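You operate a simulated robot arm through the tools that you are given. There is no shell and no other tool. Be economical: measure what you need, move in short steps, check, and stop when the job is done.

Carry out the task below with a simulated robot arm. There is one attempt and no reset: what you move stays moved.

TASK
Brush the slide way clean, then oil a patch on its bare end.
Fine: row slide to row 5 to reach it; small brown brush; pale felt pad, wetted in the oil dish; brush and pad back where they stood; slide right out again. Set down upright: small brown brush, pale felt pad. A coat counts when it lies all over at full strength: go over it till it gets no stronger. What is to be rubbed or washed off counts as gone when no trace of it is left.
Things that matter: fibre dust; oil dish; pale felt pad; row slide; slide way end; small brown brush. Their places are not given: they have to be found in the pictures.

It is judged by the outcome, as a careful person would: the job done as asked, and still so three seconds after it is handed in. It fails if anything else is knocked over, pushed out of place, dropped, spilled or broken.

THE ROBOT
A 6-joint arm with a two-finger parallel gripper, fixed in place. Base frame: the origin is at the foot of the arm, x ahead of it, y to its left, z up; the work surface is at about z = 780. Lengths are in mm, angles in rad, forces in N, time in s.
With the tool pointing down near the work surface it reaches from about 240 to 640 mm from the base axis. Its first joint turns from -1.152 to 1.152 rad. Payload 2.7 kg.
The tool frame sits at the grasp point between the pads (the TCP): z along the fingers, y along the line on which they close. The tips reach 23 mm beyond it. Largest opening 94 mm; finger width 38, thickness 10; the body of the gripper, 54 by 96 mm, starts 39 mm behind the TCP.
Orientation is that of the tool frame in the base frame, as a unit quaternion [w, x, y, z]. With the fingers straight down and closing along the base's y, the tool's x points along the base's -x, its y along +y and its z along -z.

THE INTERFACE
- The arm moves only by the tool servo_tool. Its argument "rows" is a list of rows, each a list of 7 numbers: the shift along the base's x, y, z in units of 400 mm (1.0 is 400 mm), then the turn, a rotation vector about the base's x, y, z in units of 90 degrees (1.0 is 90 degrees), then the opening, from 0 (shut) to 1 (fully open). In form: [[x, y, z, ax, ay, az, gripper], ...]. A call has 1 to 20 rows; each row is the pose to reach, as a shift and turn from the pose commanded when the call began. A call with a number of a shift or a turn outside -1 to 1 is refused whole. A row lasts 0.2 s, in which the tool goes at most 50 mm and 0.15 rad; a call with a longer step from one row to the next is refused whole, and so is a gripper value outside its range. Where a pose cannot be reached the arm comes as near as it can. A force on the tool above 80 N (or 10 N above the force at the start of the call, whichever is more), or a blocked arm, ends the call early, and 0.2 s more pass. Each finger travels about 45 mm/s and halts on what it meets, pressing with about 20 N; the grip force reading is that of the motor and also rises with nothing between the fingers. The clock runs only during rows and for 0.2 s after the last one: add rows that repeat a pose to give the fingers time. It gives the time, the measured TCP pose, the force on the tool (base axes), the opening and the grip force at its end, in the units of the frame above (readings bear some noise), with the torque about the TCP (base axes, N m) and any sound that the robot's microphone picked up, and new pictures: "show" is both (left out), scene, wrist or none.
- Cameras (640 x 400 px; columns grow to the right, rows downward): "scene" is fixed at [59.6, -424.3, 1396.4]; the picture's right is [0.89, -0.46, 0.00], its down [-0.29, -0.56, -0.78] and it looks along [0.36, 0.69, -0.63] (base axes); focal length 360 px, centre (320, 200). "wrist" rides on the gripper at [86, 16, -75] in the tool frame; the picture's right is [-0.18, 0.98, 0.00], its down [-0.58, -0.11, -0.81] and it looks along [-0.79, -0.15, 0.59] (tool axes); focal length 243 px, centre (320, 200).
- point_at(camera, pixels): for up to 12 pixels [column, row] of the newest picture of that camera ("zoom" is the newest enlarged one), the place [x, y, z] in the base frame of the surface seen there, good to about 2 mm. It takes no simulated time.
- close_up(camera, box): a new picture of the part [left, top, right, bottom] of that camera's present view, enlarged. It takes no simulated time.
- hand_in(): hands the job in; it is judged then, once.

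Work in short steps. Measure before you move; look again where a grasp or a placing could have gone wrong, and mend it. You have 80 turns and 200 pictures in all, those below and enlarged ones among them. Open the gripper and draw the arm clear of the work before you hand the job in, unless the task says otherwise; then end with one line.

The tools are called after "Emit:" as name(argument=value, ...) on one line, values as JSON. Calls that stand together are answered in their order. servo_tool: Moves the arm, as the interface text tells. Its arguments: {"type":"object","properties":{"rows":{"type":"array","items":{"type":"array","items":{"type":"number"}}},"show":{"type":"string","enum":["both","scene","wrist","none"]}},"required":["rows"]} The other tools are called the same way: point_at (camera, pixels) gives the place of the surface under pixels of a picture; close_up (camera, box) takes an enlarged picture of a part of a camera's view; hand_in () hands the job in.

At the start:

```text
clock: 0.0
tool_pos: [365.7, 7.1, 1069.2]
orientation: [0.001, 0.0, 1.0, 0.001]
wrist_force: [-0.5, -0.6, 0.4]
wrist_torque: [0.02, -0.02, 0.01]
grip_width: 94.0
grasp_force: 0.1
```

scene: 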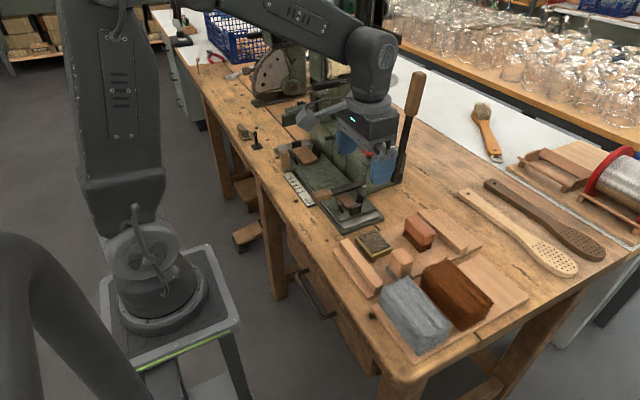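
wrist: 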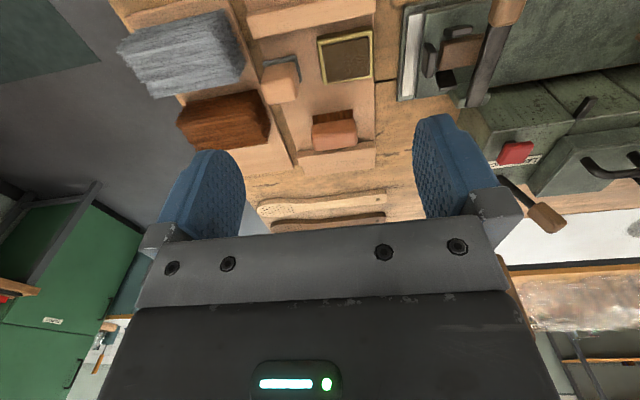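

The scene shows a machine with a slide at about (340,190) and a tray of brushes and pads at about (420,270). I'll enlarge both.

Emit:
close_up(camera="scene", box=[230, 90, 430, 215])

Emit:
close_up(camera="scene", box=[320, 180, 540, 360])

Emit:
close_up(camera="wrist", box=[110, 0, 640, 250])

```text
3.20 times, centred on (330, 152) of scene
```

zoom: 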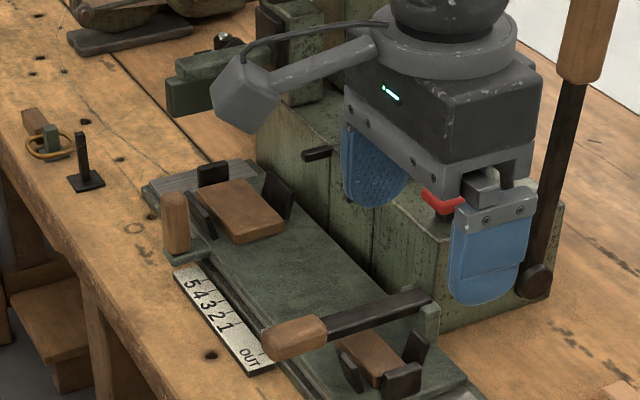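

```text
2.22 times, centred on (430, 270) of scene
```

zoom: 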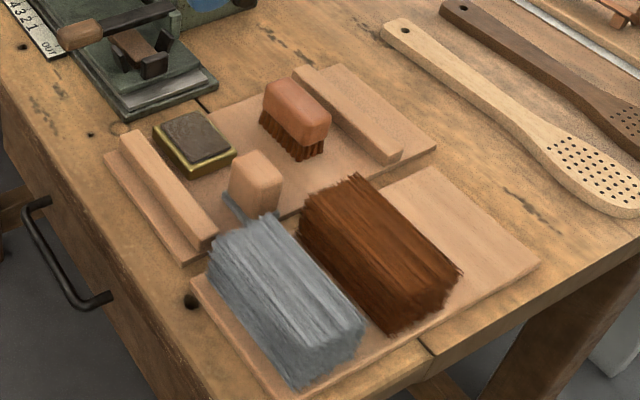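

```text
1.21 times, centred on (375, 125) of wrist
```

zoom: 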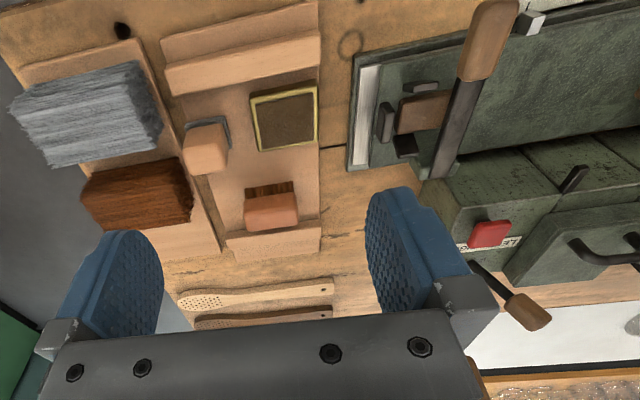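

I need coordinates and a better view of the slide. I'll measure the points first.

Emit:
close_up(camera="scene", box=[270, 130, 400, 240])

Emit:
point_at(camera="scene", pixels=[[285, 158], [292, 180], [308, 203], [316, 197], [322, 195], [345, 190], [363, 190], [305, 155], [340, 185], [347, 200], [360, 222], [310, 172]])

Emit:
point_at(camera="wrist", pixels=[[280, 80], [345, 57], [335, 125], [335, 143], [408, 60], [420, 60], [460, 50], [425, 100], [475, 90], [520, 150], [505, 10], [600, 30]])

```text
3.64 times, centred on (335, 185) of scene
```

zoom: 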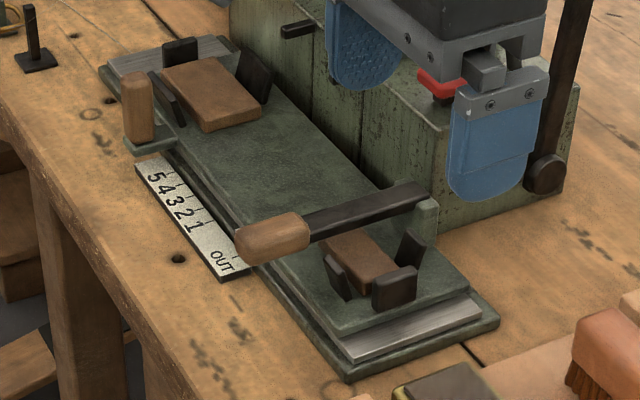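

```text
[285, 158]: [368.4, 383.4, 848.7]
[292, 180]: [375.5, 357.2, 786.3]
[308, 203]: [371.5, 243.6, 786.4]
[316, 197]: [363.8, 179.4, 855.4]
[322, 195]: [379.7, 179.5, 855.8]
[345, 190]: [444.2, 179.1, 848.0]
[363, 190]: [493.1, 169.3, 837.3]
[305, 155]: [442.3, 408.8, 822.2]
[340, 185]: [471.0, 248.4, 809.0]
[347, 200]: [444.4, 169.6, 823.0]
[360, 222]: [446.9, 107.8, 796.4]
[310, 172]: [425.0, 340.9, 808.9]
```

```text
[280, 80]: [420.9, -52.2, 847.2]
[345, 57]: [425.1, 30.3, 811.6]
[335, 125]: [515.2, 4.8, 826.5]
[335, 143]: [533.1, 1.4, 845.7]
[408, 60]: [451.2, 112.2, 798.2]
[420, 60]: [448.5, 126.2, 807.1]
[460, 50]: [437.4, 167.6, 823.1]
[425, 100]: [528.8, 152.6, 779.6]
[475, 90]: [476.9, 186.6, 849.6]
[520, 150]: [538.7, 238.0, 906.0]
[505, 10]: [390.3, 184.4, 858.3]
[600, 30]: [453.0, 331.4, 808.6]
```

The slide plate top is at z≈809, with a lever at y≈179 and the bare way strip at y≈108. I'll move the arm over toward y=230, staying high, to view the machine with the wrist camera.

Emit:
servo_tool(rows=[[-0.03, 0.1, 0, 0, 0, 0, 1], [-0.06, 0.2, 0, 0, 0, 0, 1], [-0.09, 0.3, 0, 0, 0, 0, 1], [-0.12, 0.4, 0, 0, 0, 0, 1], [-0.15, 0.5, 0, 0, 0, 0, 1], [-0.18, 0.58, 0, 0, 0, 0, 1], [-0.18, 0.58, 0, 0, 0, 0, 1]])

```text
clock: 1.6
tool_pos: [295.6, 237.3, 1067.0]
orientation: [0.001, 0.0, 1.0, 0.001]
wrist_force: [-1.0, 0.2, 0.1]
wrist_torque: [0.02, -0.01, -0.02]
grip_width: 93.9
grasp_force: 0.1
```

scene: 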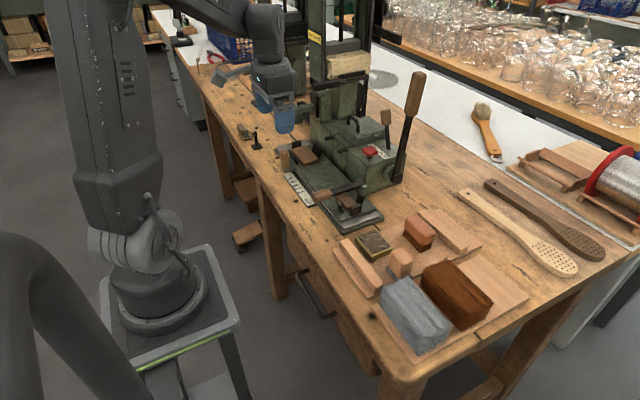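
wrist: 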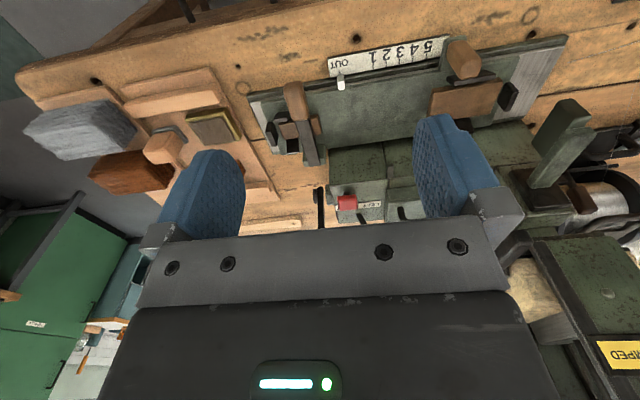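

Emit:
close_up(camera="wrist", box=[230, 10, 590, 220])

Emit:
close_up(camera="scene", box=[220, 50, 440, 240])

```text
1.78 times, centred on (410, 115) of wrist
```

zoom: 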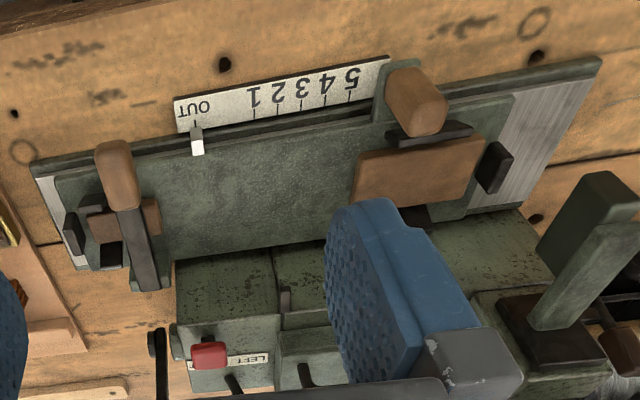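

```text
2.11 times, centred on (330, 145) of scene
```

zoom: 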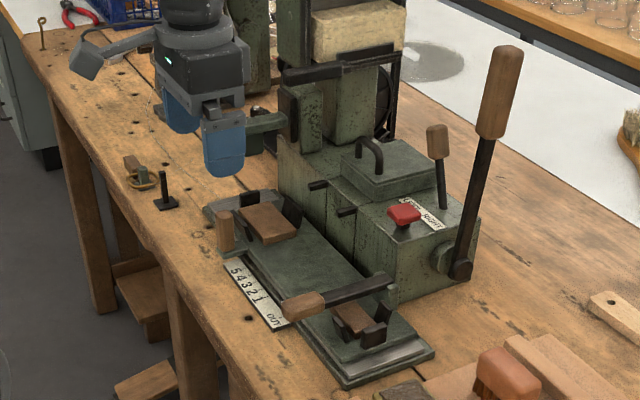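

A white pointer on the slide marks OUT, and the vertical knob on the slide's tab looks like its handle. I'll measure the pointer, scale marks, knob and way ends.

Emit:
point_at(camera="wrist", pixels=[[340, 78], [340, 91], [428, 62], [414, 66], [373, 74], [460, 50], [466, 70], [483, 78], [530, 60], [253, 110], [446, 55], [270, 135]])

Emit:
point_at(camera="zoom", pixels=[[225, 220], [220, 250], [238, 282], [268, 328], [287, 200], [345, 285], [386, 280], [388, 300], [225, 213], [400, 355], [375, 315], [352, 325]])

```text
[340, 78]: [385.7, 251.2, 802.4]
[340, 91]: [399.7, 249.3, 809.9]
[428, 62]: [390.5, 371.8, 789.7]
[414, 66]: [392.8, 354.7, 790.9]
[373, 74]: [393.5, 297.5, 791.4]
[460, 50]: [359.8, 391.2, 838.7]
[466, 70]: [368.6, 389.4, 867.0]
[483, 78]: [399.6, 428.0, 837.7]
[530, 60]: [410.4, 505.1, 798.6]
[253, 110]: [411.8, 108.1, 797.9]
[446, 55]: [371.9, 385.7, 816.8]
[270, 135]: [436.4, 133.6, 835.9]
```

```text
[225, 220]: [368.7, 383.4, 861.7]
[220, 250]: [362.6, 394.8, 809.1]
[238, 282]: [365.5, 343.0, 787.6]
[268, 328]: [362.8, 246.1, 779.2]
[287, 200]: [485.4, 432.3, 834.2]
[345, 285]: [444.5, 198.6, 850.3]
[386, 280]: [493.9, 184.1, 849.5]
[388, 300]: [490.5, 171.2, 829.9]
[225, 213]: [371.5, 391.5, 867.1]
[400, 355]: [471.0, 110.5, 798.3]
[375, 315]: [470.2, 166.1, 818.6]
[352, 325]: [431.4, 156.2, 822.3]
```

I'll measure the marks and knob more precisely from a tighter close-up.

Emit:
close_up(camera="wrist", box=[320, 20, 540, 130])

```text
2.91 times, centred on (430, 75) of wrist
```

zoom: 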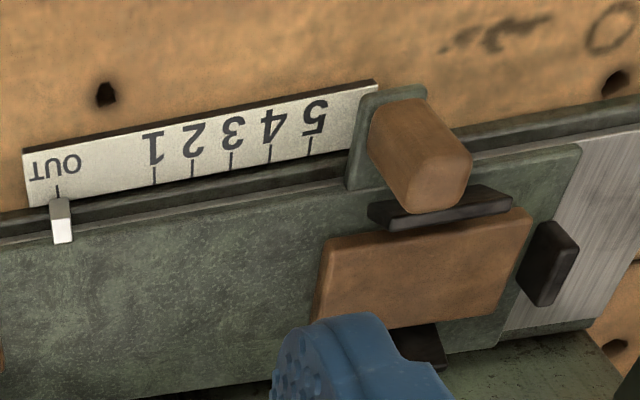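

Emit:
point_at(camera="zoom", pixels=[[57, 187], [60, 205], [154, 175], [192, 170], [231, 160], [270, 153], [310, 146], [425, 190], [425, 135], [400, 160], [455, 170], [420, 215]])

```text
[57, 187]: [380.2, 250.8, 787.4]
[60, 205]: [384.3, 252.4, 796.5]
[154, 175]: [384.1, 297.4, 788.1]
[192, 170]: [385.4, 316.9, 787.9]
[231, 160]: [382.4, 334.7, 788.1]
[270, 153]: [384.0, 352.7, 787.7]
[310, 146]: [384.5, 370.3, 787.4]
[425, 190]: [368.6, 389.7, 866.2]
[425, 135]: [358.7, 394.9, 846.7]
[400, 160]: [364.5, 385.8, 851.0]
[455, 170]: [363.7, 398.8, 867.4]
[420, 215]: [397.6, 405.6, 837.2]
```

OUT is at y≈251 and mark 5 at y≈370, a 119.5 mm shift. The knob is at about (369,391) with its top at z 867. I'll go above it with the fingers open.

Emit:
servo_tool(rows=[[0.05, 0.1, 0, 0, 0, 0, 1], [0.1, 0.2, 0, 0, 0, 0, 1], [0.15, 0.3, 0, 0, 0, 0, 1], [0.18, 0.385, -0.06, 0, 0, 0, 1], [0.183, 0.385, -0.17, 0, 0, 0, 1], [0.183, 0.385, -0.27, 0, 0, 0, 1], [0.183, 0.385, -0.35, 0, 0, 0, 1], [0.183, 0.385, -0.35, 0, 0, 0, 1]])

```text
clock: 3.4
tool_pos: [370.2, 391.9, 927.5]
orientation: [0.001, 0.0, 1.0, 0.001]
wrist_force: [0.6, 1.2, 0.1]
wrist_torque: [-0.04, 0.0, 0.01]
grip_width: 94.0
grasp_force: 0.0
```

scene: 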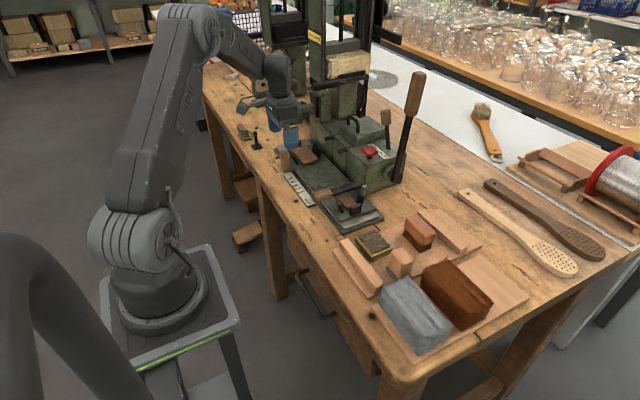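
wrist: 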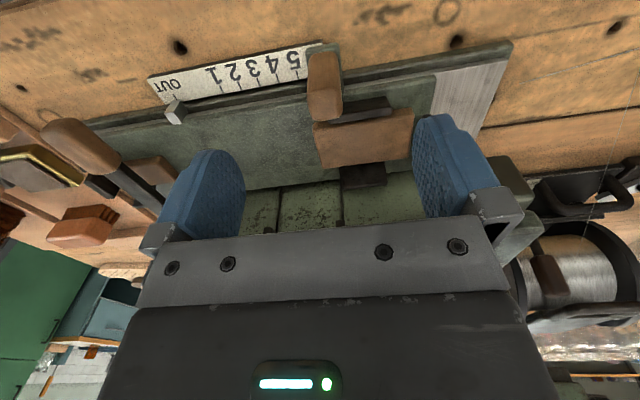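

The knob is centred between the fingers near column 324. I'll verify its top position before descending.

Emit:
point_at(camera="wrist", pixels=[[325, 105], [312, 92], [340, 92], [324, 117], [324, 70], [355, 108], [380, 107], [365, 135]])

```text
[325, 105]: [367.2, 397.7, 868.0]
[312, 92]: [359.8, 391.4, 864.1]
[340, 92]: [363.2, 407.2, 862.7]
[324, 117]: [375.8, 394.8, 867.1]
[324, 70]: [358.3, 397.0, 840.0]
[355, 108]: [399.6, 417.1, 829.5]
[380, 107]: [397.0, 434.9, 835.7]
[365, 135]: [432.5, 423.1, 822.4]
```

The knob spans y≈386–408 and x≈358–379. I'll descend to z≈855 at (364,397) and close.

Emit:
servo_tool(rows=[[-0.015, 0.012, -0.05, 0, 0, 0, 1], [-0.015, 0.012, -0.1, 0, 0, 0, 1], [-0.015, 0.012, -0.15, 0, 0, 0, 1], [-0.015, 0.012, -0.18, 0, 0, 0, 1], [-0.015, 0.012, -0.18, 0, 0, 0, 0.6], [-0.015, 0.012, -0.18, 0, 0, 0, 0.3], [-0.015, 0.012, -0.18, 0, 0, 0, 0.1], [-0.015, 0.012, -0.18, 0, 0, 0, 0], [-0.015, 0.012, -0.18, 0, 0, 0, 0], [-0.015, 0.012, -0.18, 0, 0, 0, 0]])

```text
clock: 5.6
tool_pos: [361.9, 395.7, 856.4]
orientation: [-0.001, 0.001, 1.0, 0.0]
wrist_force: [0.9, -5.4, 2.4]
wrist_torque: [-0.24, 0.62, 0.12]
grip_width: 22.1
grasp_force: 45.0
```

scene: 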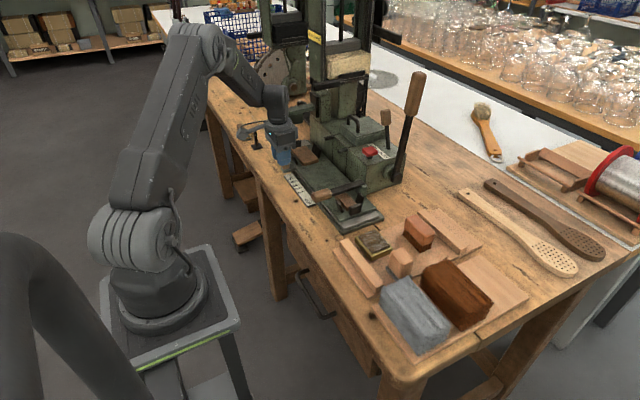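
wrist: 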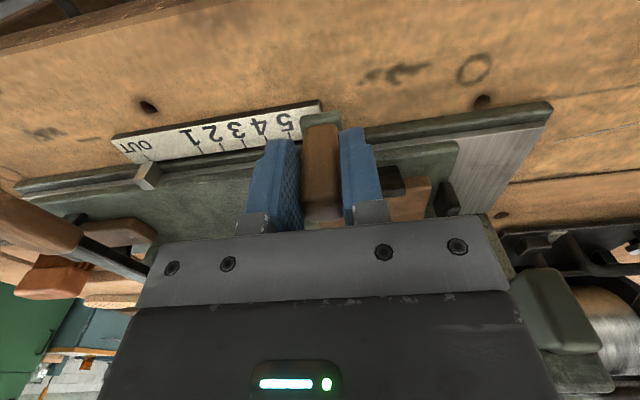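

The knob is gripped at 22 mm. Before sliding I'll check the small black post at scene (257,140), which may lie in the hand's path.

Emit:
point_at(camera="scene", pixels=[[257, 131], [257, 147], [244, 132], [290, 125], [303, 112]])

Emit:
close_up(camera="scene", box=[210, 70, 370, 190])

```text
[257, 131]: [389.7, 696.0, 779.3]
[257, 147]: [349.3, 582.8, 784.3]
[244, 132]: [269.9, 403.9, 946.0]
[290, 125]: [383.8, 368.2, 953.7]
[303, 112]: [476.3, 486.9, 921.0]
```

```text
3.33 times, centred on (290, 130) of scene
```

zoom: 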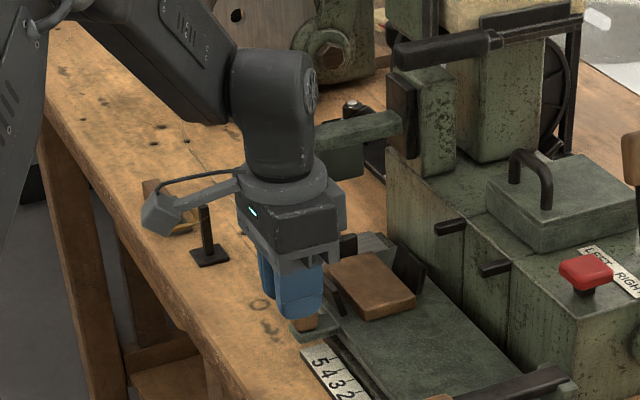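

The post at (349,583) is clear of the hand's end point at y≈515. I'll slide the knob +119.5 mm along y.

Emit:
servo_tool(rows=[[0, 0.03, 0, 0, 0, 0, 0], [0, 0.06, 0, 0, 0, 0, 0], [0, 0.09, 0, 0, 0, 0, 0], [0, 0.12, 0, 0, 0, 0, 0], [0, 0.15, 0, 0, 0, 0, 0], [0, 0.18, 0, 0, 0, 0, 0], [0, 0.21, 0, 0, 0, 0, 0], [0, 0.24, 0, 0, 0, 0, 0], [0, 0.27, 0, 0, 0, 0, 0], [0, 0.299, 0, 0, 0, 0, 0], [0, 0.299, 0, 0, 0, 0, 0]])

```text
clock: 8.0
tool_pos: [363.5, 514.5, 856.5]
orientation: [0.0, 0.001, 1.0, -0.004]
wrist_force: [-3.6, -41.1, 1.5]
wrist_torque: [0.73, -0.62, -0.17]
grip_width: 21.7
grasp_force: 44.9
```

scene: 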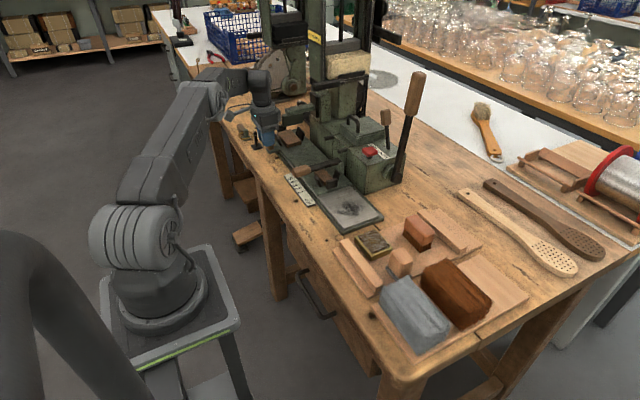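
wrist: 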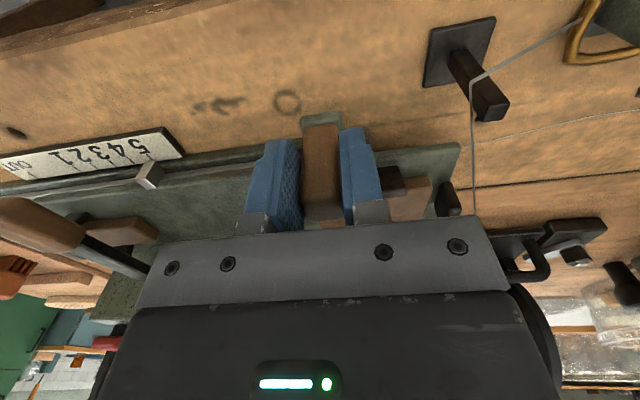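

It slid; −41 N in y suggests it met the end stop. I'll check the pointer against mark 5 and look at the exposed way.

Emit:
close_up(camera="wrist", box=[60, 110, 220, 210])

Emit:
close_up(camera="scene", box=[270, 140, 400, 240])

Emit:
point_at(camera="wrist", pixels=[[145, 167], [143, 157]])

```text
4.00 times, centred on (140, 160) of wrist
```

zoom: 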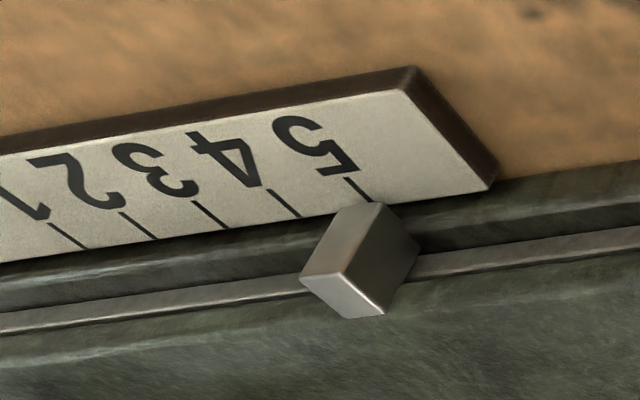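

```text
4.00 times, centred on (335, 190) of scene
```

zoom: 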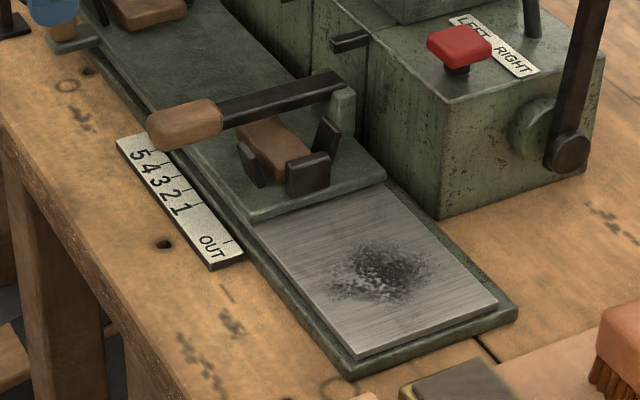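

```text
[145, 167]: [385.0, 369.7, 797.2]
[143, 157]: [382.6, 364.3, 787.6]
```

The pointer stands at mark 5 (369.7 against 370.3) and dust lies on the exposed way. I'll release, back off upward, then measure the way, dust, brush and pad.

Emit:
servo_tool(rows=[[0, 0, 0, 0, 0, 0, 0.3], [0, 0, 0, 0, 0, 0, 0.5], [0, 0, 0, 0, 0, 0, 0.5], [0, 0, 0.08, 0, 0, 0, 0.5], [0, -0.02, 0.18, 0, 0, 0, 0.6], [0, -0.1, 0.28, 0, 0, 0, 0.8], [-0.02, -0.2, 0.35, 0, 0, 0, 1], [-0.05, -0.3, 0.4, 0, 0, 0, 1], [-0.07, -0.4, 0.4, 0, 0, 0, 1], [-0.09, -0.5, 0.4, 0, 0, 0, 1], [-0.12, -0.6, 0.4, 0, 0, 0, 1], [-0.12, -0.7, 0.4, 0, 0, 0, 1], [-0.12, -0.8, 0.4, 0, 0, 0, 1], [-0.12, -0.9, 0.4, 0, 0, 0, 1], [-0.12, -1, 0.4, 0, 0, 0, 1]])

```text
refused: row 6 steps farther than a row can; nothing moved
```

Emit:
servo_tool(rows=[[0, 0, 0, 0, 0, 0, 0.3], [0, 0, 0, 0, 0, 0, 0.5], [0, 0, 0, 0, 0, 0, 0.5], [0, 0, 0.08, 0, 0, 0, 0.5], [0, -0.02, 0.18, 0, 0, 0, 0.6], [0, -0.08, 0.27, 0, 0, 0, 0.8], [-0.02, -0.16, 0.33, 0, 0, 0, 1], [-0.05, -0.25, 0.38, 0, 0, 0, 1], [-0.07, -0.35, 0.4, 0, 0, 0, 1], [-0.09, -0.45, 0.4, 0, 0, 0, 1], [-0.12, -0.55, 0.4, 0, 0, 0, 1], [-0.12, -0.65, 0.4, 0, 0, 0, 1], [-0.12, -0.75, 0.4, 0, 0, 0, 1], [-0.12, -0.85, 0.4, 0, 0, 0, 1], [-0.12, -0.95, 0.4, 0, 0, 0, 1], [-0.12, -1, 0.4, 0, 0, 0, 1]])

```text
clock: 11.4
tool_pos: [312.1, 115.1, 1016.8]
orientation: [0.0, 0.0, 1.0, 0.001]
wrist_force: [0.6, 0.1, 0.5]
wrist_torque: [0.0, 0.0, 0.0]
grip_width: 94.3
grasp_force: 0.0
```

scene: 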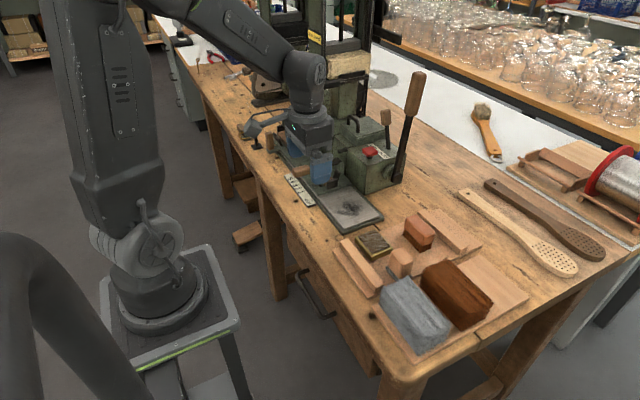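
wrist: 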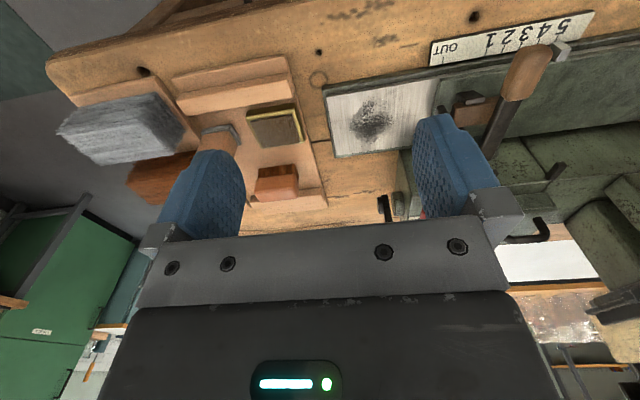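

Now to measure: the brown brush, the pad block with its felt, the oil dish, and the way with its dust.

Emit:
close_up(camera="wrist", box=[170, 50, 450, 220])

Emit:
close_up(camera="scene", box=[330, 190, 490, 300])

Emit:
point_at(camera="wrist", pixels=[[326, 91], [337, 153], [437, 79], [350, 120], [372, 105], [375, 135], [395, 120], [430, 113], [372, 120]])

```text
2.29 times, centred on (310, 135) of wrist
```

zoom: 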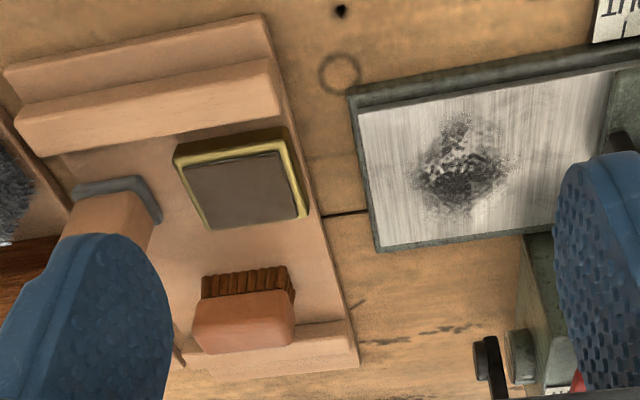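

```text
3.64 times, centred on (410, 245) of scene
```

zoom: 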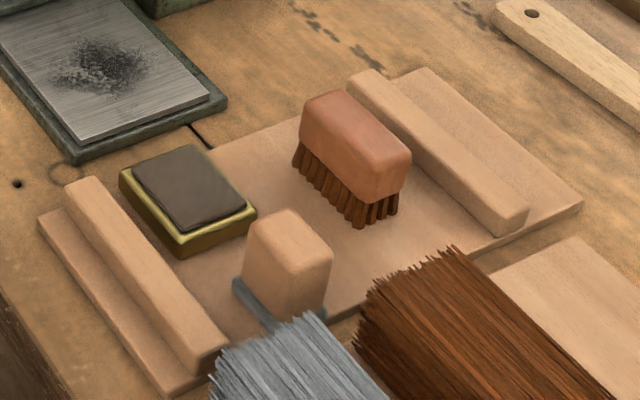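

```text
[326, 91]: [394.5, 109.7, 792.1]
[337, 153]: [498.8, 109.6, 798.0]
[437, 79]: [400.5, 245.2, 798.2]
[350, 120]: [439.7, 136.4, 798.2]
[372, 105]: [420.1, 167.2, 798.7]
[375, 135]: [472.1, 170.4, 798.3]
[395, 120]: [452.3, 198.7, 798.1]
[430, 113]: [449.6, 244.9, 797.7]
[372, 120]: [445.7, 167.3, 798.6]
```

Emit:
point_at(camera="zoom", pixels=[[355, 140], [318, 100], [400, 160], [372, 195], [320, 180], [360, 218], [395, 205], [288, 235], [265, 225], [328, 260], [288, 285], [190, 185]])

Emit:
point_at(camera="wrist", pixels=[[275, 175], [262, 182], [297, 182], [275, 195], [258, 172], [297, 165], [220, 130], [238, 130], [205, 135], [275, 127], [250, 115], [300, 112]])

```text
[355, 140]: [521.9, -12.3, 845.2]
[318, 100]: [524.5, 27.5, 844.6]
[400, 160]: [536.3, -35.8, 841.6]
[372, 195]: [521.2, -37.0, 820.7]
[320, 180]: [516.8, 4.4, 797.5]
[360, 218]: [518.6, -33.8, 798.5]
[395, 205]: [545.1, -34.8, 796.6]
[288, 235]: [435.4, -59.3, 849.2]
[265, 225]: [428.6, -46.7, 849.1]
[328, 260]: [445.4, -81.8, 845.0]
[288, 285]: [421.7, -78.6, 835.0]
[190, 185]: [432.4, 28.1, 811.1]
```

```text
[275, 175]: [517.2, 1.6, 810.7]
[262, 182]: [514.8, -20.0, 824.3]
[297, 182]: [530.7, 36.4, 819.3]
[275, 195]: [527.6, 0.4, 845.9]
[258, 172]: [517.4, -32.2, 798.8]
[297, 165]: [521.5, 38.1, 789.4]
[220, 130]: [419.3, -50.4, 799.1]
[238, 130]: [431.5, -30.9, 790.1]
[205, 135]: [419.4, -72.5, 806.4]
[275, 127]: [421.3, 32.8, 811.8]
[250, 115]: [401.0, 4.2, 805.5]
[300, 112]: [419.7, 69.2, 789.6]
```

The brush is about x 513–548, y −38–35, with its top at z 845 and bristles below z≈810. I'll go above it keeping this orientation (its 71 mm length fits the 94 mm opening) and look.

Emit:
servo_tool(rows=[[0.08, -0.06, 0, 0, 0, 0, 1], [0.17, -0.11, 0, 0, 0, 0, 1], [0.26, -0.16, 0, 0, 0, 0, 1], [0.35, -0.21, -0.02, 0, 0, 0, 1], [0.44, -0.26, -0.06, 0, 0, 0, 1], [0.53, -0.29, -0.1, 0, 0, 0, 1], [0.546, -0.292, -0.2, 0, 0, 0, 1], [0.546, -0.292, -0.25, 0, 0, 0, 1], [0.546, -0.292, -0.25, 0, 0, 0, 1]])

```text
clock: 13.4
tool_pos: [533.2, 0.2, 916.1]
orientation: [0.001, 0.0, 1.0, 0.001]
wrist_force: [-0.7, -0.5, 1.1]
wrist_torque: [0.0, 0.0, 0.0]
grip_width: 94.0
grasp_force: 0.1
```

scene: 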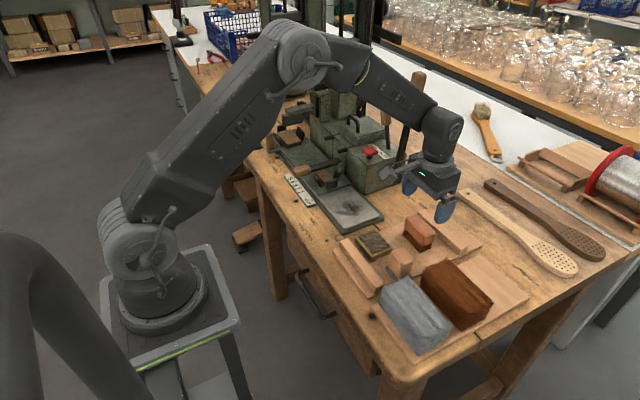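
wrist: 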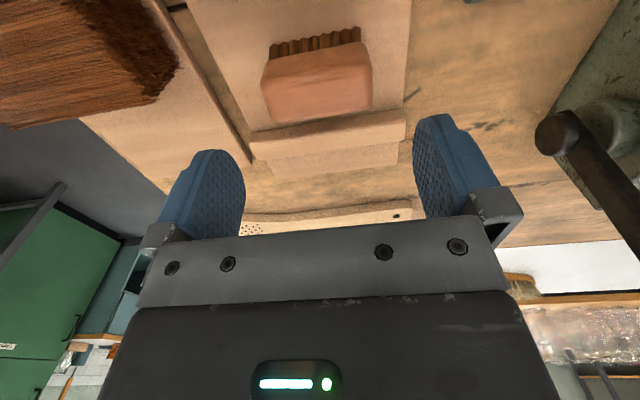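

Emit:
point_at(camera="wrist", pixels=[[320, 85], [268, 95], [370, 85], [270, 118], [370, 105], [320, 110], [266, 72], [362, 55], [320, 70], [275, 50], [358, 38], [300, 140]])

```text
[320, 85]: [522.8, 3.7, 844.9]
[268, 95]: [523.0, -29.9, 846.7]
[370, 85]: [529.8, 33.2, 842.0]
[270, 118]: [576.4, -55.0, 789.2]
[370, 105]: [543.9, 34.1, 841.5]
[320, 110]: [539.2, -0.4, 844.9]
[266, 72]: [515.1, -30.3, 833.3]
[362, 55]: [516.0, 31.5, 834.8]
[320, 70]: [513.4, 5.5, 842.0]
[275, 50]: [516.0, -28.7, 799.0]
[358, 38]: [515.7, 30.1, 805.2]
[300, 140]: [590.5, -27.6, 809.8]
```

The brush centre is about (531,0.5), right under the tool. I'll lower to z≈837 and close.

Emit:
servo_tool(rows=[[-0.005, 0.001, -0.07, 0, 0, 0, 1], [-0.005, 0.001, -0.14, 0, 0, 0, 1], [-0.005, 0.001, -0.197, 0, 0, 0, 1], [-0.005, 0.001, -0.197, 0, 0, 0, 0.85], [-0.005, 0.001, -0.197, 0, 0, 0, 0.7], [-0.005, 0.001, -0.197, 0, 0, 0, 0.6], [-0.005, 0.001, -0.197, 0, 0, 0, 0.5], [-0.005, 0.001, -0.197, 0, 0, 0, 0.5]])

```text
clock: 15.2
tool_pos: [531.3, 0.5, 838.3]
orientation: [0.001, 0.0, 1.0, 0.0]
wrist_force: [0.7, -0.3, 0.2]
wrist_torque: [-0.01, -0.02, -0.01]
grip_width: 71.7
grasp_force: 20.3
```

scene: 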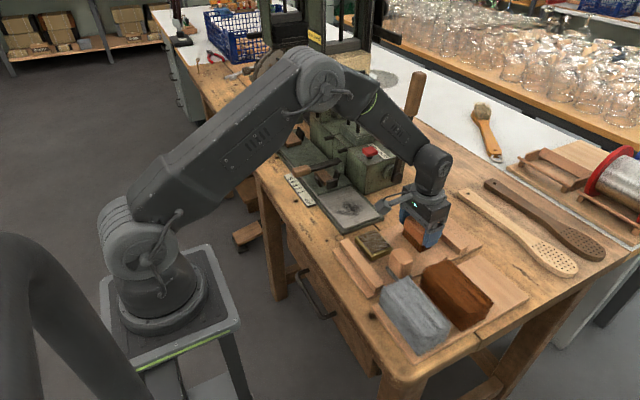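
wrist: 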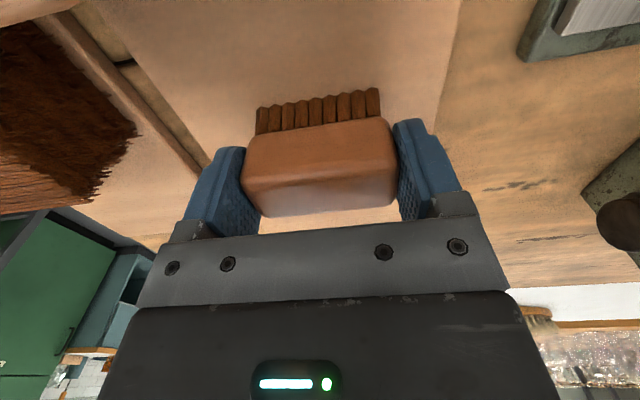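

The brush is held at 71.7 mm. I'll lift it and carry it over the way to (446,165), staying well above.

Emit:
servo_tool(rows=[[0, 0, 0.05, 0, 0, 0, 0.4], [0, 0, 0.15, 0, 0, 0, 0.4], [0, 0, 0.23, 0, 0, 0, 0.4], [-0.06, 0.08, 0.25, 0, 0, 0, 0.4], [-0.12, 0.16, 0.25, 0, 0, 0, 0.4], [-0.17, 0.25, 0.25, 0, 0, 0, 0.4], [-0.213, 0.3, 0.25, 0, 0, 0, 0.4], [-0.213, 0.3, 0.25, 0, 0, 0, 0.4]])

```text
clock: 17.0
tool_pos: [442.6, 118.6, 936.9]
orientation: [0.001, 0.0, 1.0, 0.001]
wrist_force: [1.2, -0.4, 0.1]
wrist_torque: [-0.01, 0.0, -0.01]
grip_width: 37.5
grasp_force: 0.0
```

scene: 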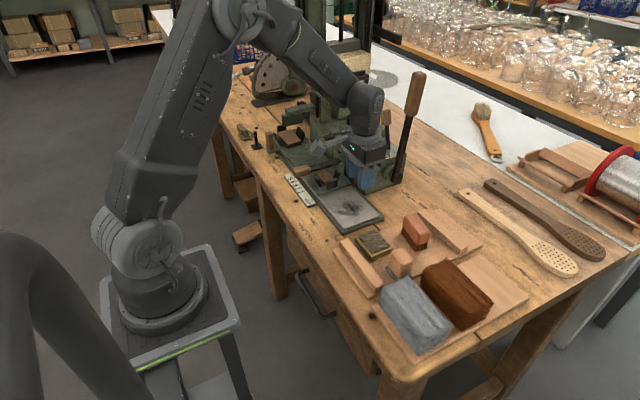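
wrist: 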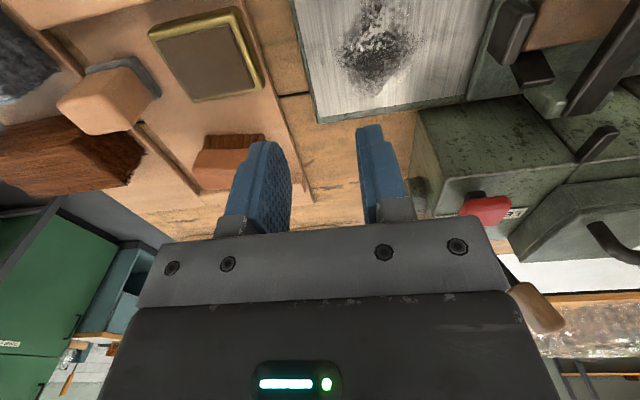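

The brush slipped out at the lift (opening 37.5) but still stands in the tray. I'll check its pose, and also measure the machine box while the view is clear.

Emit:
close_up(camera="scene", box=[340, 200, 480, 290])

Emit:
close_up(camera="wrist", box=[290, 0, 640, 220])

Emit:
point_at(camera="wrist", pixels=[[422, 110], [440, 180], [575, 155], [512, 40], [535, 70], [470, 90], [550, 100], [580, 90], [100, 95], [485, 205]])

```text
4.44 times, centred on (410, 245) of scene
```

zoom: 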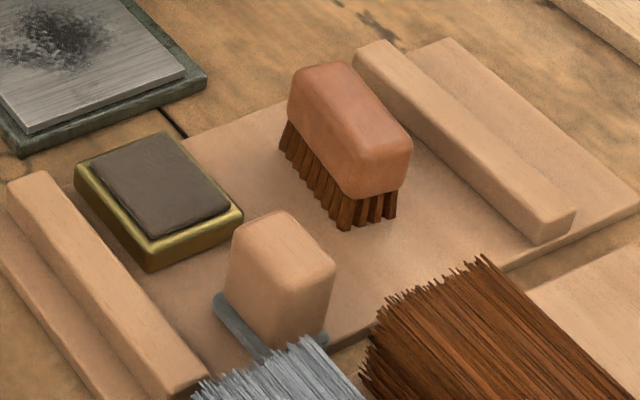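

```text
1.82 times, centred on (465, 110) of wrist
```

zoom: 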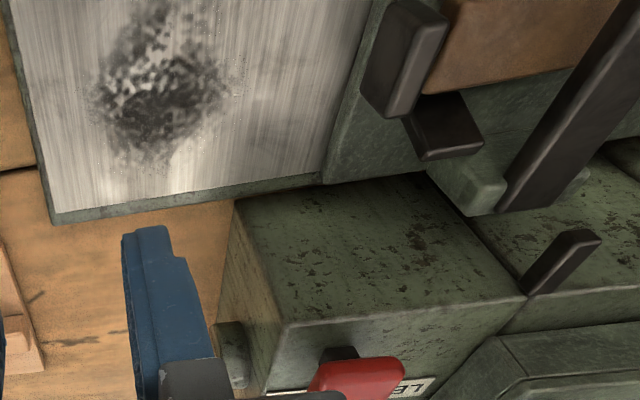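

```text
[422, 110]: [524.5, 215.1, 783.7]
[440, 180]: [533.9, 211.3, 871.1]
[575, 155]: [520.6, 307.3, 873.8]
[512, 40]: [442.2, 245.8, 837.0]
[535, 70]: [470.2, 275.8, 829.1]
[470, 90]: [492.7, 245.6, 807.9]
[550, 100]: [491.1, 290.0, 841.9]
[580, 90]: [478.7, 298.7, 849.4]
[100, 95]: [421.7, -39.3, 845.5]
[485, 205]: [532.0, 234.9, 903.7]
```

The brush still stands upright in place. I'll return, re-grip with full closing command, and lift a little to test.

Emit:
servo_tool(rows=[[0.05, -0.1, 0, 0, 0, 0, 1], [0.12, -0.2, 0, 0, 0, 0, 1], [0.2, -0.28, -0.03, 0, 0, 0, 1], [0.218, -0.296, -0.07, 0, 0, 0, 1], [0.218, -0.296, -0.07, 0, 0, 0, 1]])

```text
clock: 18.2
tool_pos: [532.0, 0.9, 907.4]
orientation: [0.0, 0.0, 1.0, 0.001]
wrist_force: [0.6, -0.2, 0.5]
wrist_torque: [-0.01, -0.01, -0.02]
grip_width: 94.0
grasp_force: 0.0
```

scene: 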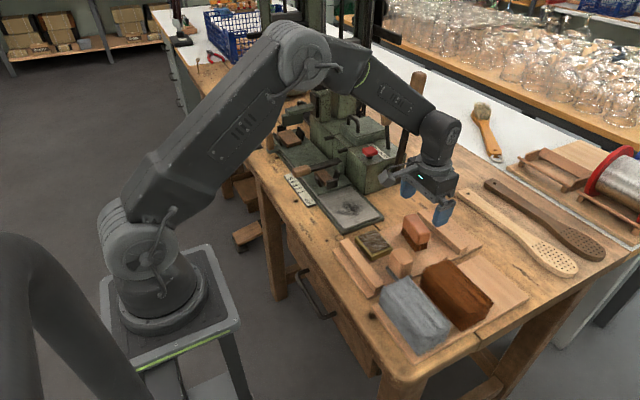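
wrist: 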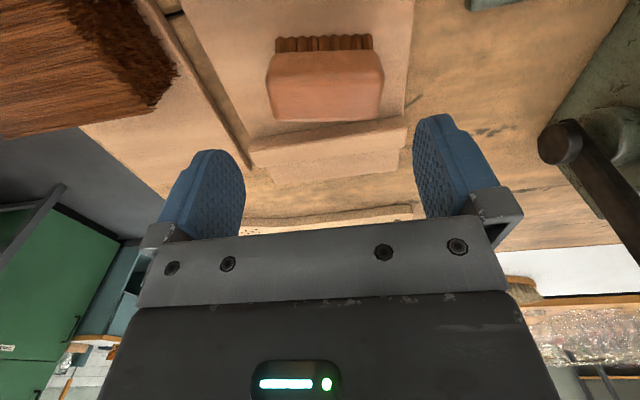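

Emit:
point_at(camera="wrist", pixels=[[270, 65], [378, 65], [273, 80], [380, 78], [325, 90], [280, 108], [375, 108], [325, 60]])

```text
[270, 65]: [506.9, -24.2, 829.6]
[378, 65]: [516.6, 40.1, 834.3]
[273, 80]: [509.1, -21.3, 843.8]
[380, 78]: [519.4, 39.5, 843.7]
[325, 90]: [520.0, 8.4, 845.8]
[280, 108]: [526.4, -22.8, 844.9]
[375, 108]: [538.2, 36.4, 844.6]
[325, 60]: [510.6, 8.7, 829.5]
```

The brush has turned about −0.155 rad and is now centred near (529.5,5). I'll align to it, lower to z≈834, and close fully.

Emit:
servo_tool(rows=[[-0.006, 0.01, -0.06, 0, 0, -0.05, 1], [-0.006, 0.01, -0.12, 0, 0, -0.0987, 1], [-0.006, 0.01, -0.183, 0, 0, -0.0987, 1], [-0.006, 0.01, -0.183, 0, 0, -0.0987, 0.8], [-0.006, 0.01, -0.183, 0, 0, -0.0987, 0.5], [-0.006, 0.01, -0.183, 0, 0, -0.0987, 0.2], [-0.006, 0.01, -0.183, 0, 0, -0.0987, 0], [-0.006, 0.01, -0.183, 0, 0, -0.0987, 0], [-0.006, 0.01, -0.183, 0, 0, -0.0987, 0]], show="wrist")

Emit:
servo_tool(rows=[[0, 0, 0.01, 0, 0, 0, 0], [0, 0, 0.02, 0, 0, 0, 0], [0, 0, 0.03, 0, 0, 0, 0], [0, 0, 0.03, 0, 0, 0, 0]], show="both")

```text
clock: 20.2
tool_pos: [529.6, 7.1, 837.1]
orientation: [0.001, 0.079, 0.997, 0.001]
wrist_force: [-0.2, 0.1, 0.2]
wrist_torque: [0.01, -0.03, 0.0]
grip_width: 71.7
grasp_force: 20.1
```

wrist: 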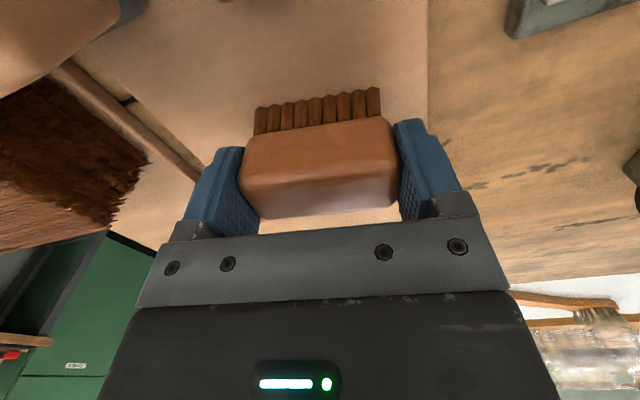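

```text
clock: 21.2
tool_pos: [529.0, 6.0, 848.0]
orientation: [0.001, 0.077, 0.997, 0.001]
wrist_force: [0.5, 0.4, -0.1]
wrist_torque: [0.01, -0.01, 0.0]
grip_width: 71.7
grasp_force: 20.3
```

scene: 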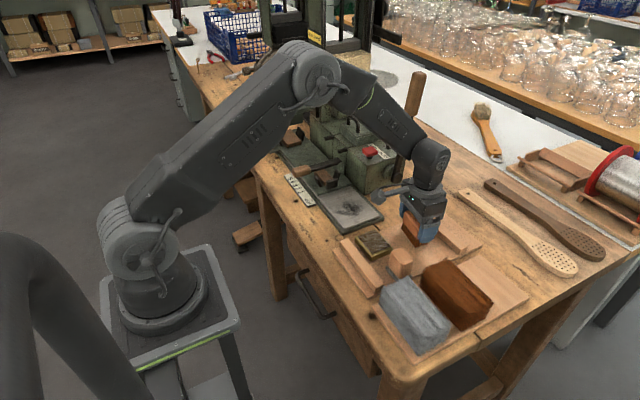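
wrist: 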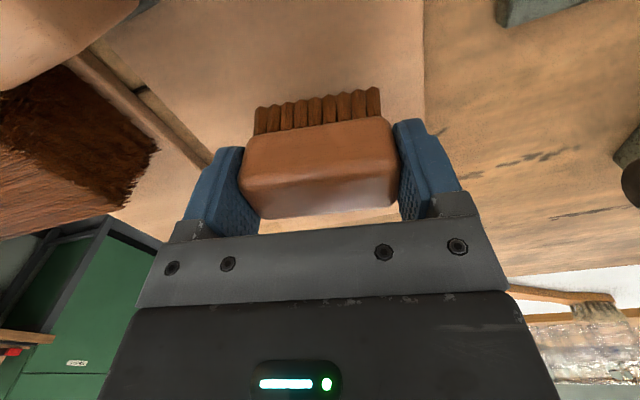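

The brush is rising with the hand. I'll carry it slowly up and over to the way, straightening the yaw on the way.

Emit:
servo_tool(rows=[[0, 0, 0.03, 0, 0, 0, 0], [0, 0, 0.06, 0, 0, 0, 0], [0, 0, 0.09, 0, 0, 0, 0], [-0.01, 0.02, 0.1, 0, 0, 0.01, 0], [-0.03, 0.05, 0.1, 0, 0, 0.02, 0], [-0.05, 0.085, 0.1, 0, 0, 0.035, 0], [-0.07, 0.12, 0.1, 0, 0, 0.05, 0], [-0.09, 0.155, 0.1, 0, 0, 0.06, 0], [-0.11, 0.19, 0.1, 0, 0, 0.07, 0], [-0.13, 0.22, 0.1, 0, 0, 0.08, 0], [-0.15, 0.25, 0.1, 0, 0, 0.09, 0], [-0.17, 0.28, 0.1, 0, 0, 0.0987, 0], [-0.19, 0.3, 0.1, 0, 0, 0.0987, 0], [-0.2, 0.31, 0.1, 0, 0, 0.0987, 0], [-0.2, 0.31, 0.1, 0, 0, 0.0987, 0]])

```text
clock: 24.4
tool_pos: [448.7, 129.0, 889.9]
orientation: [0.001, 0.0, 1.0, 0.001]
wrist_force: [-0.4, 0.4, -0.2]
wrist_torque: [-0.02, -0.02, 0.0]
grip_width: 71.4
grasp_force: 19.8
```

scene: 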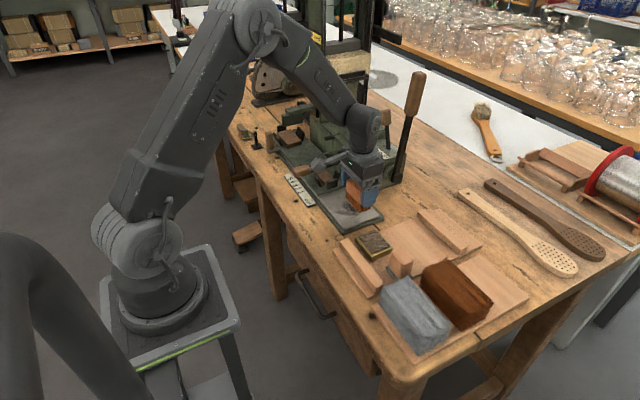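
wrist: 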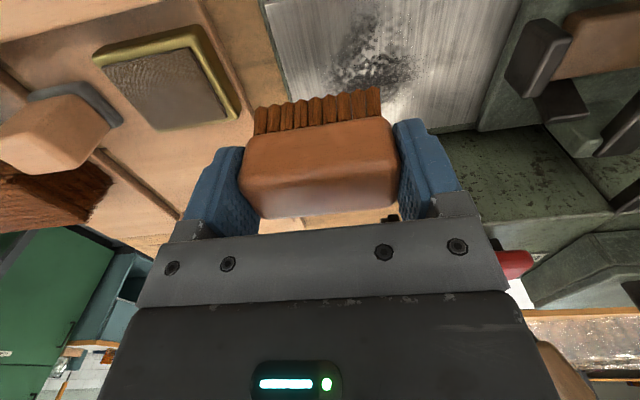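

The brush is held steady over the way. I'll lower it at y≈188 to light contact (bristle bottom is about 48.5 mm below the TCP, way at z 798) and make a first stroke toward −y and back.

Emit:
servo_tool(rows=[[0, 0.04, 0, 0, 0, 0, 0], [0, 0.08, 0, 0, 0, 0, 0], [0, 0.12, 0, 0, 0, 0, 0], [0, 0.147, -0.02, 0, 0, 0, 0], [0, 0.147, -0.05, 0, 0, 0, 0], [0, 0.147, -0.08, 0, 0, 0, 0], [0, 0.147, -0.1, 0, 0, 0, 0], [0, 0.147, -0.108, 0, 0, 0, 0], [0, 0.147, -0.114, 0, 0, 0, 0], [0, 0.147, -0.116, 0, 0, 0, 0], [0, 0.12, -0.116, 0, 0, 0, 0], [0, 0.09, -0.116, 0, 0, 0, 0], [0, 0.06, -0.116, 0, 0, 0, 0], [0, 0.03, -0.116, 0, 0, 0, 0], [0, 0, -0.116, 0, 0, 0, 0], [0, 0, -0.116, 0, 0, 0, 0]])

```text
clock: 27.8
tool_pos: [449.2, 131.4, 842.7]
orientation: [0.002, 0.0, 1.0, 0.001]
wrist_force: [0.5, 8.2, 22.2]
wrist_torque: [0.3, -0.04, 0.0]
grip_width: 71.5
grasp_force: 19.9
```

scene: 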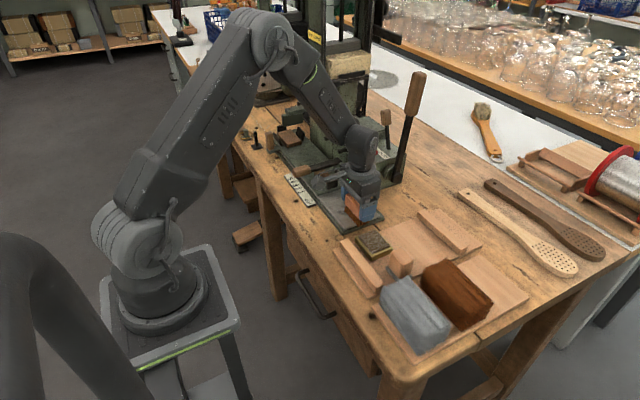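
wrist: 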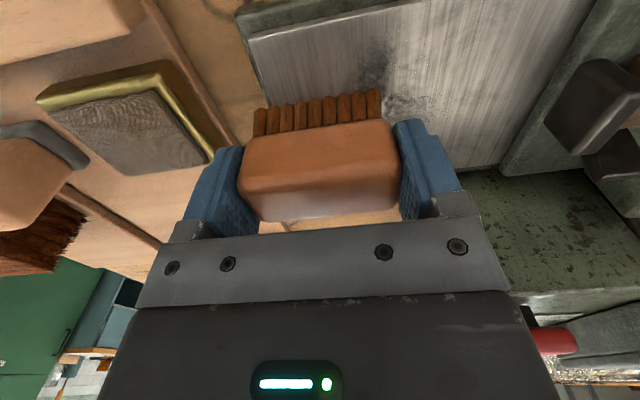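

The stroke worked with about 22 N down, and dust is fading. I'll stroke back and forth, then move to the lane nearer x≈423.

Emit:
servo_tool(rows=[[0, 0.04, 0.002, 0, 0, 0, 0], [0, 0.08, 0.002, 0, 0, 0, 0], [0, 0.12, 0.002, 0, 0, 0, 0], [0, 0.147, 0.002, 0, 0, 0, 0], [0, 0.11, 0.002, 0, 0, 0, 0], [0, 0.07, 0.002, 0, 0, 0, 0], [0, 0.03, 0.002, 0, 0, 0, 0], [0, 0, 0.002, 0, 0, 0, 0], [-0.03, 0, 0.002, 0, 0, 0, 0], [-0.065, 0.02, 0.002, 0, 0, 0, 0], [-0.065, 0.06, 0.002, 0, 0, 0, 0], [-0.065, 0.1, 0.002, 0, 0, 0, 0], [-0.065, 0.147, 0.002, 0, 0, 0, 0], [-0.065, 0.11, 0.002, 0, 0, 0, 0], [-0.065, 0.07, 0.002, 0, 0, 0, 0], [-0.065, 0.03, 0.002, 0, 0, 0, 0], [-0.065, 0, 0.002, 0, 0, 0, 0]])

```text
clock: 31.4
tool_pos: [423.8, 129.4, 843.1]
orientation: [0.001, 0.0, 1.0, 0.001]
wrist_force: [0.6, 5.7, 13.7]
wrist_torque: [0.39, -0.06, -0.01]
grip_width: 71.7
grasp_force: 20.0
```

scene: 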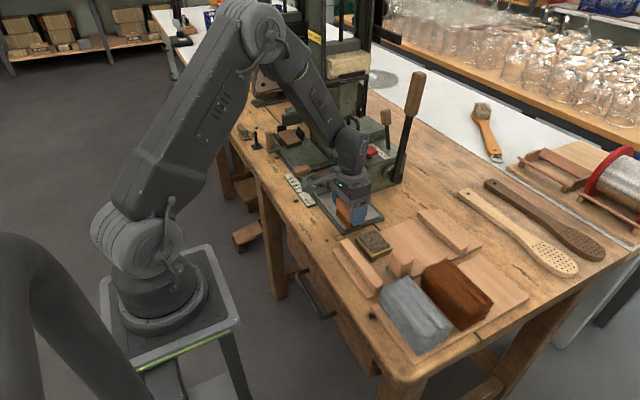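
wrist: 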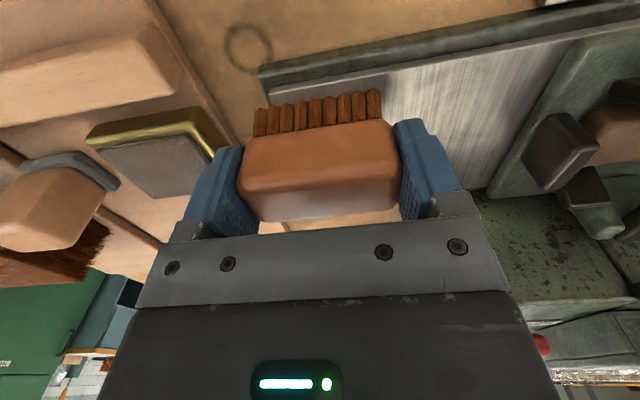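

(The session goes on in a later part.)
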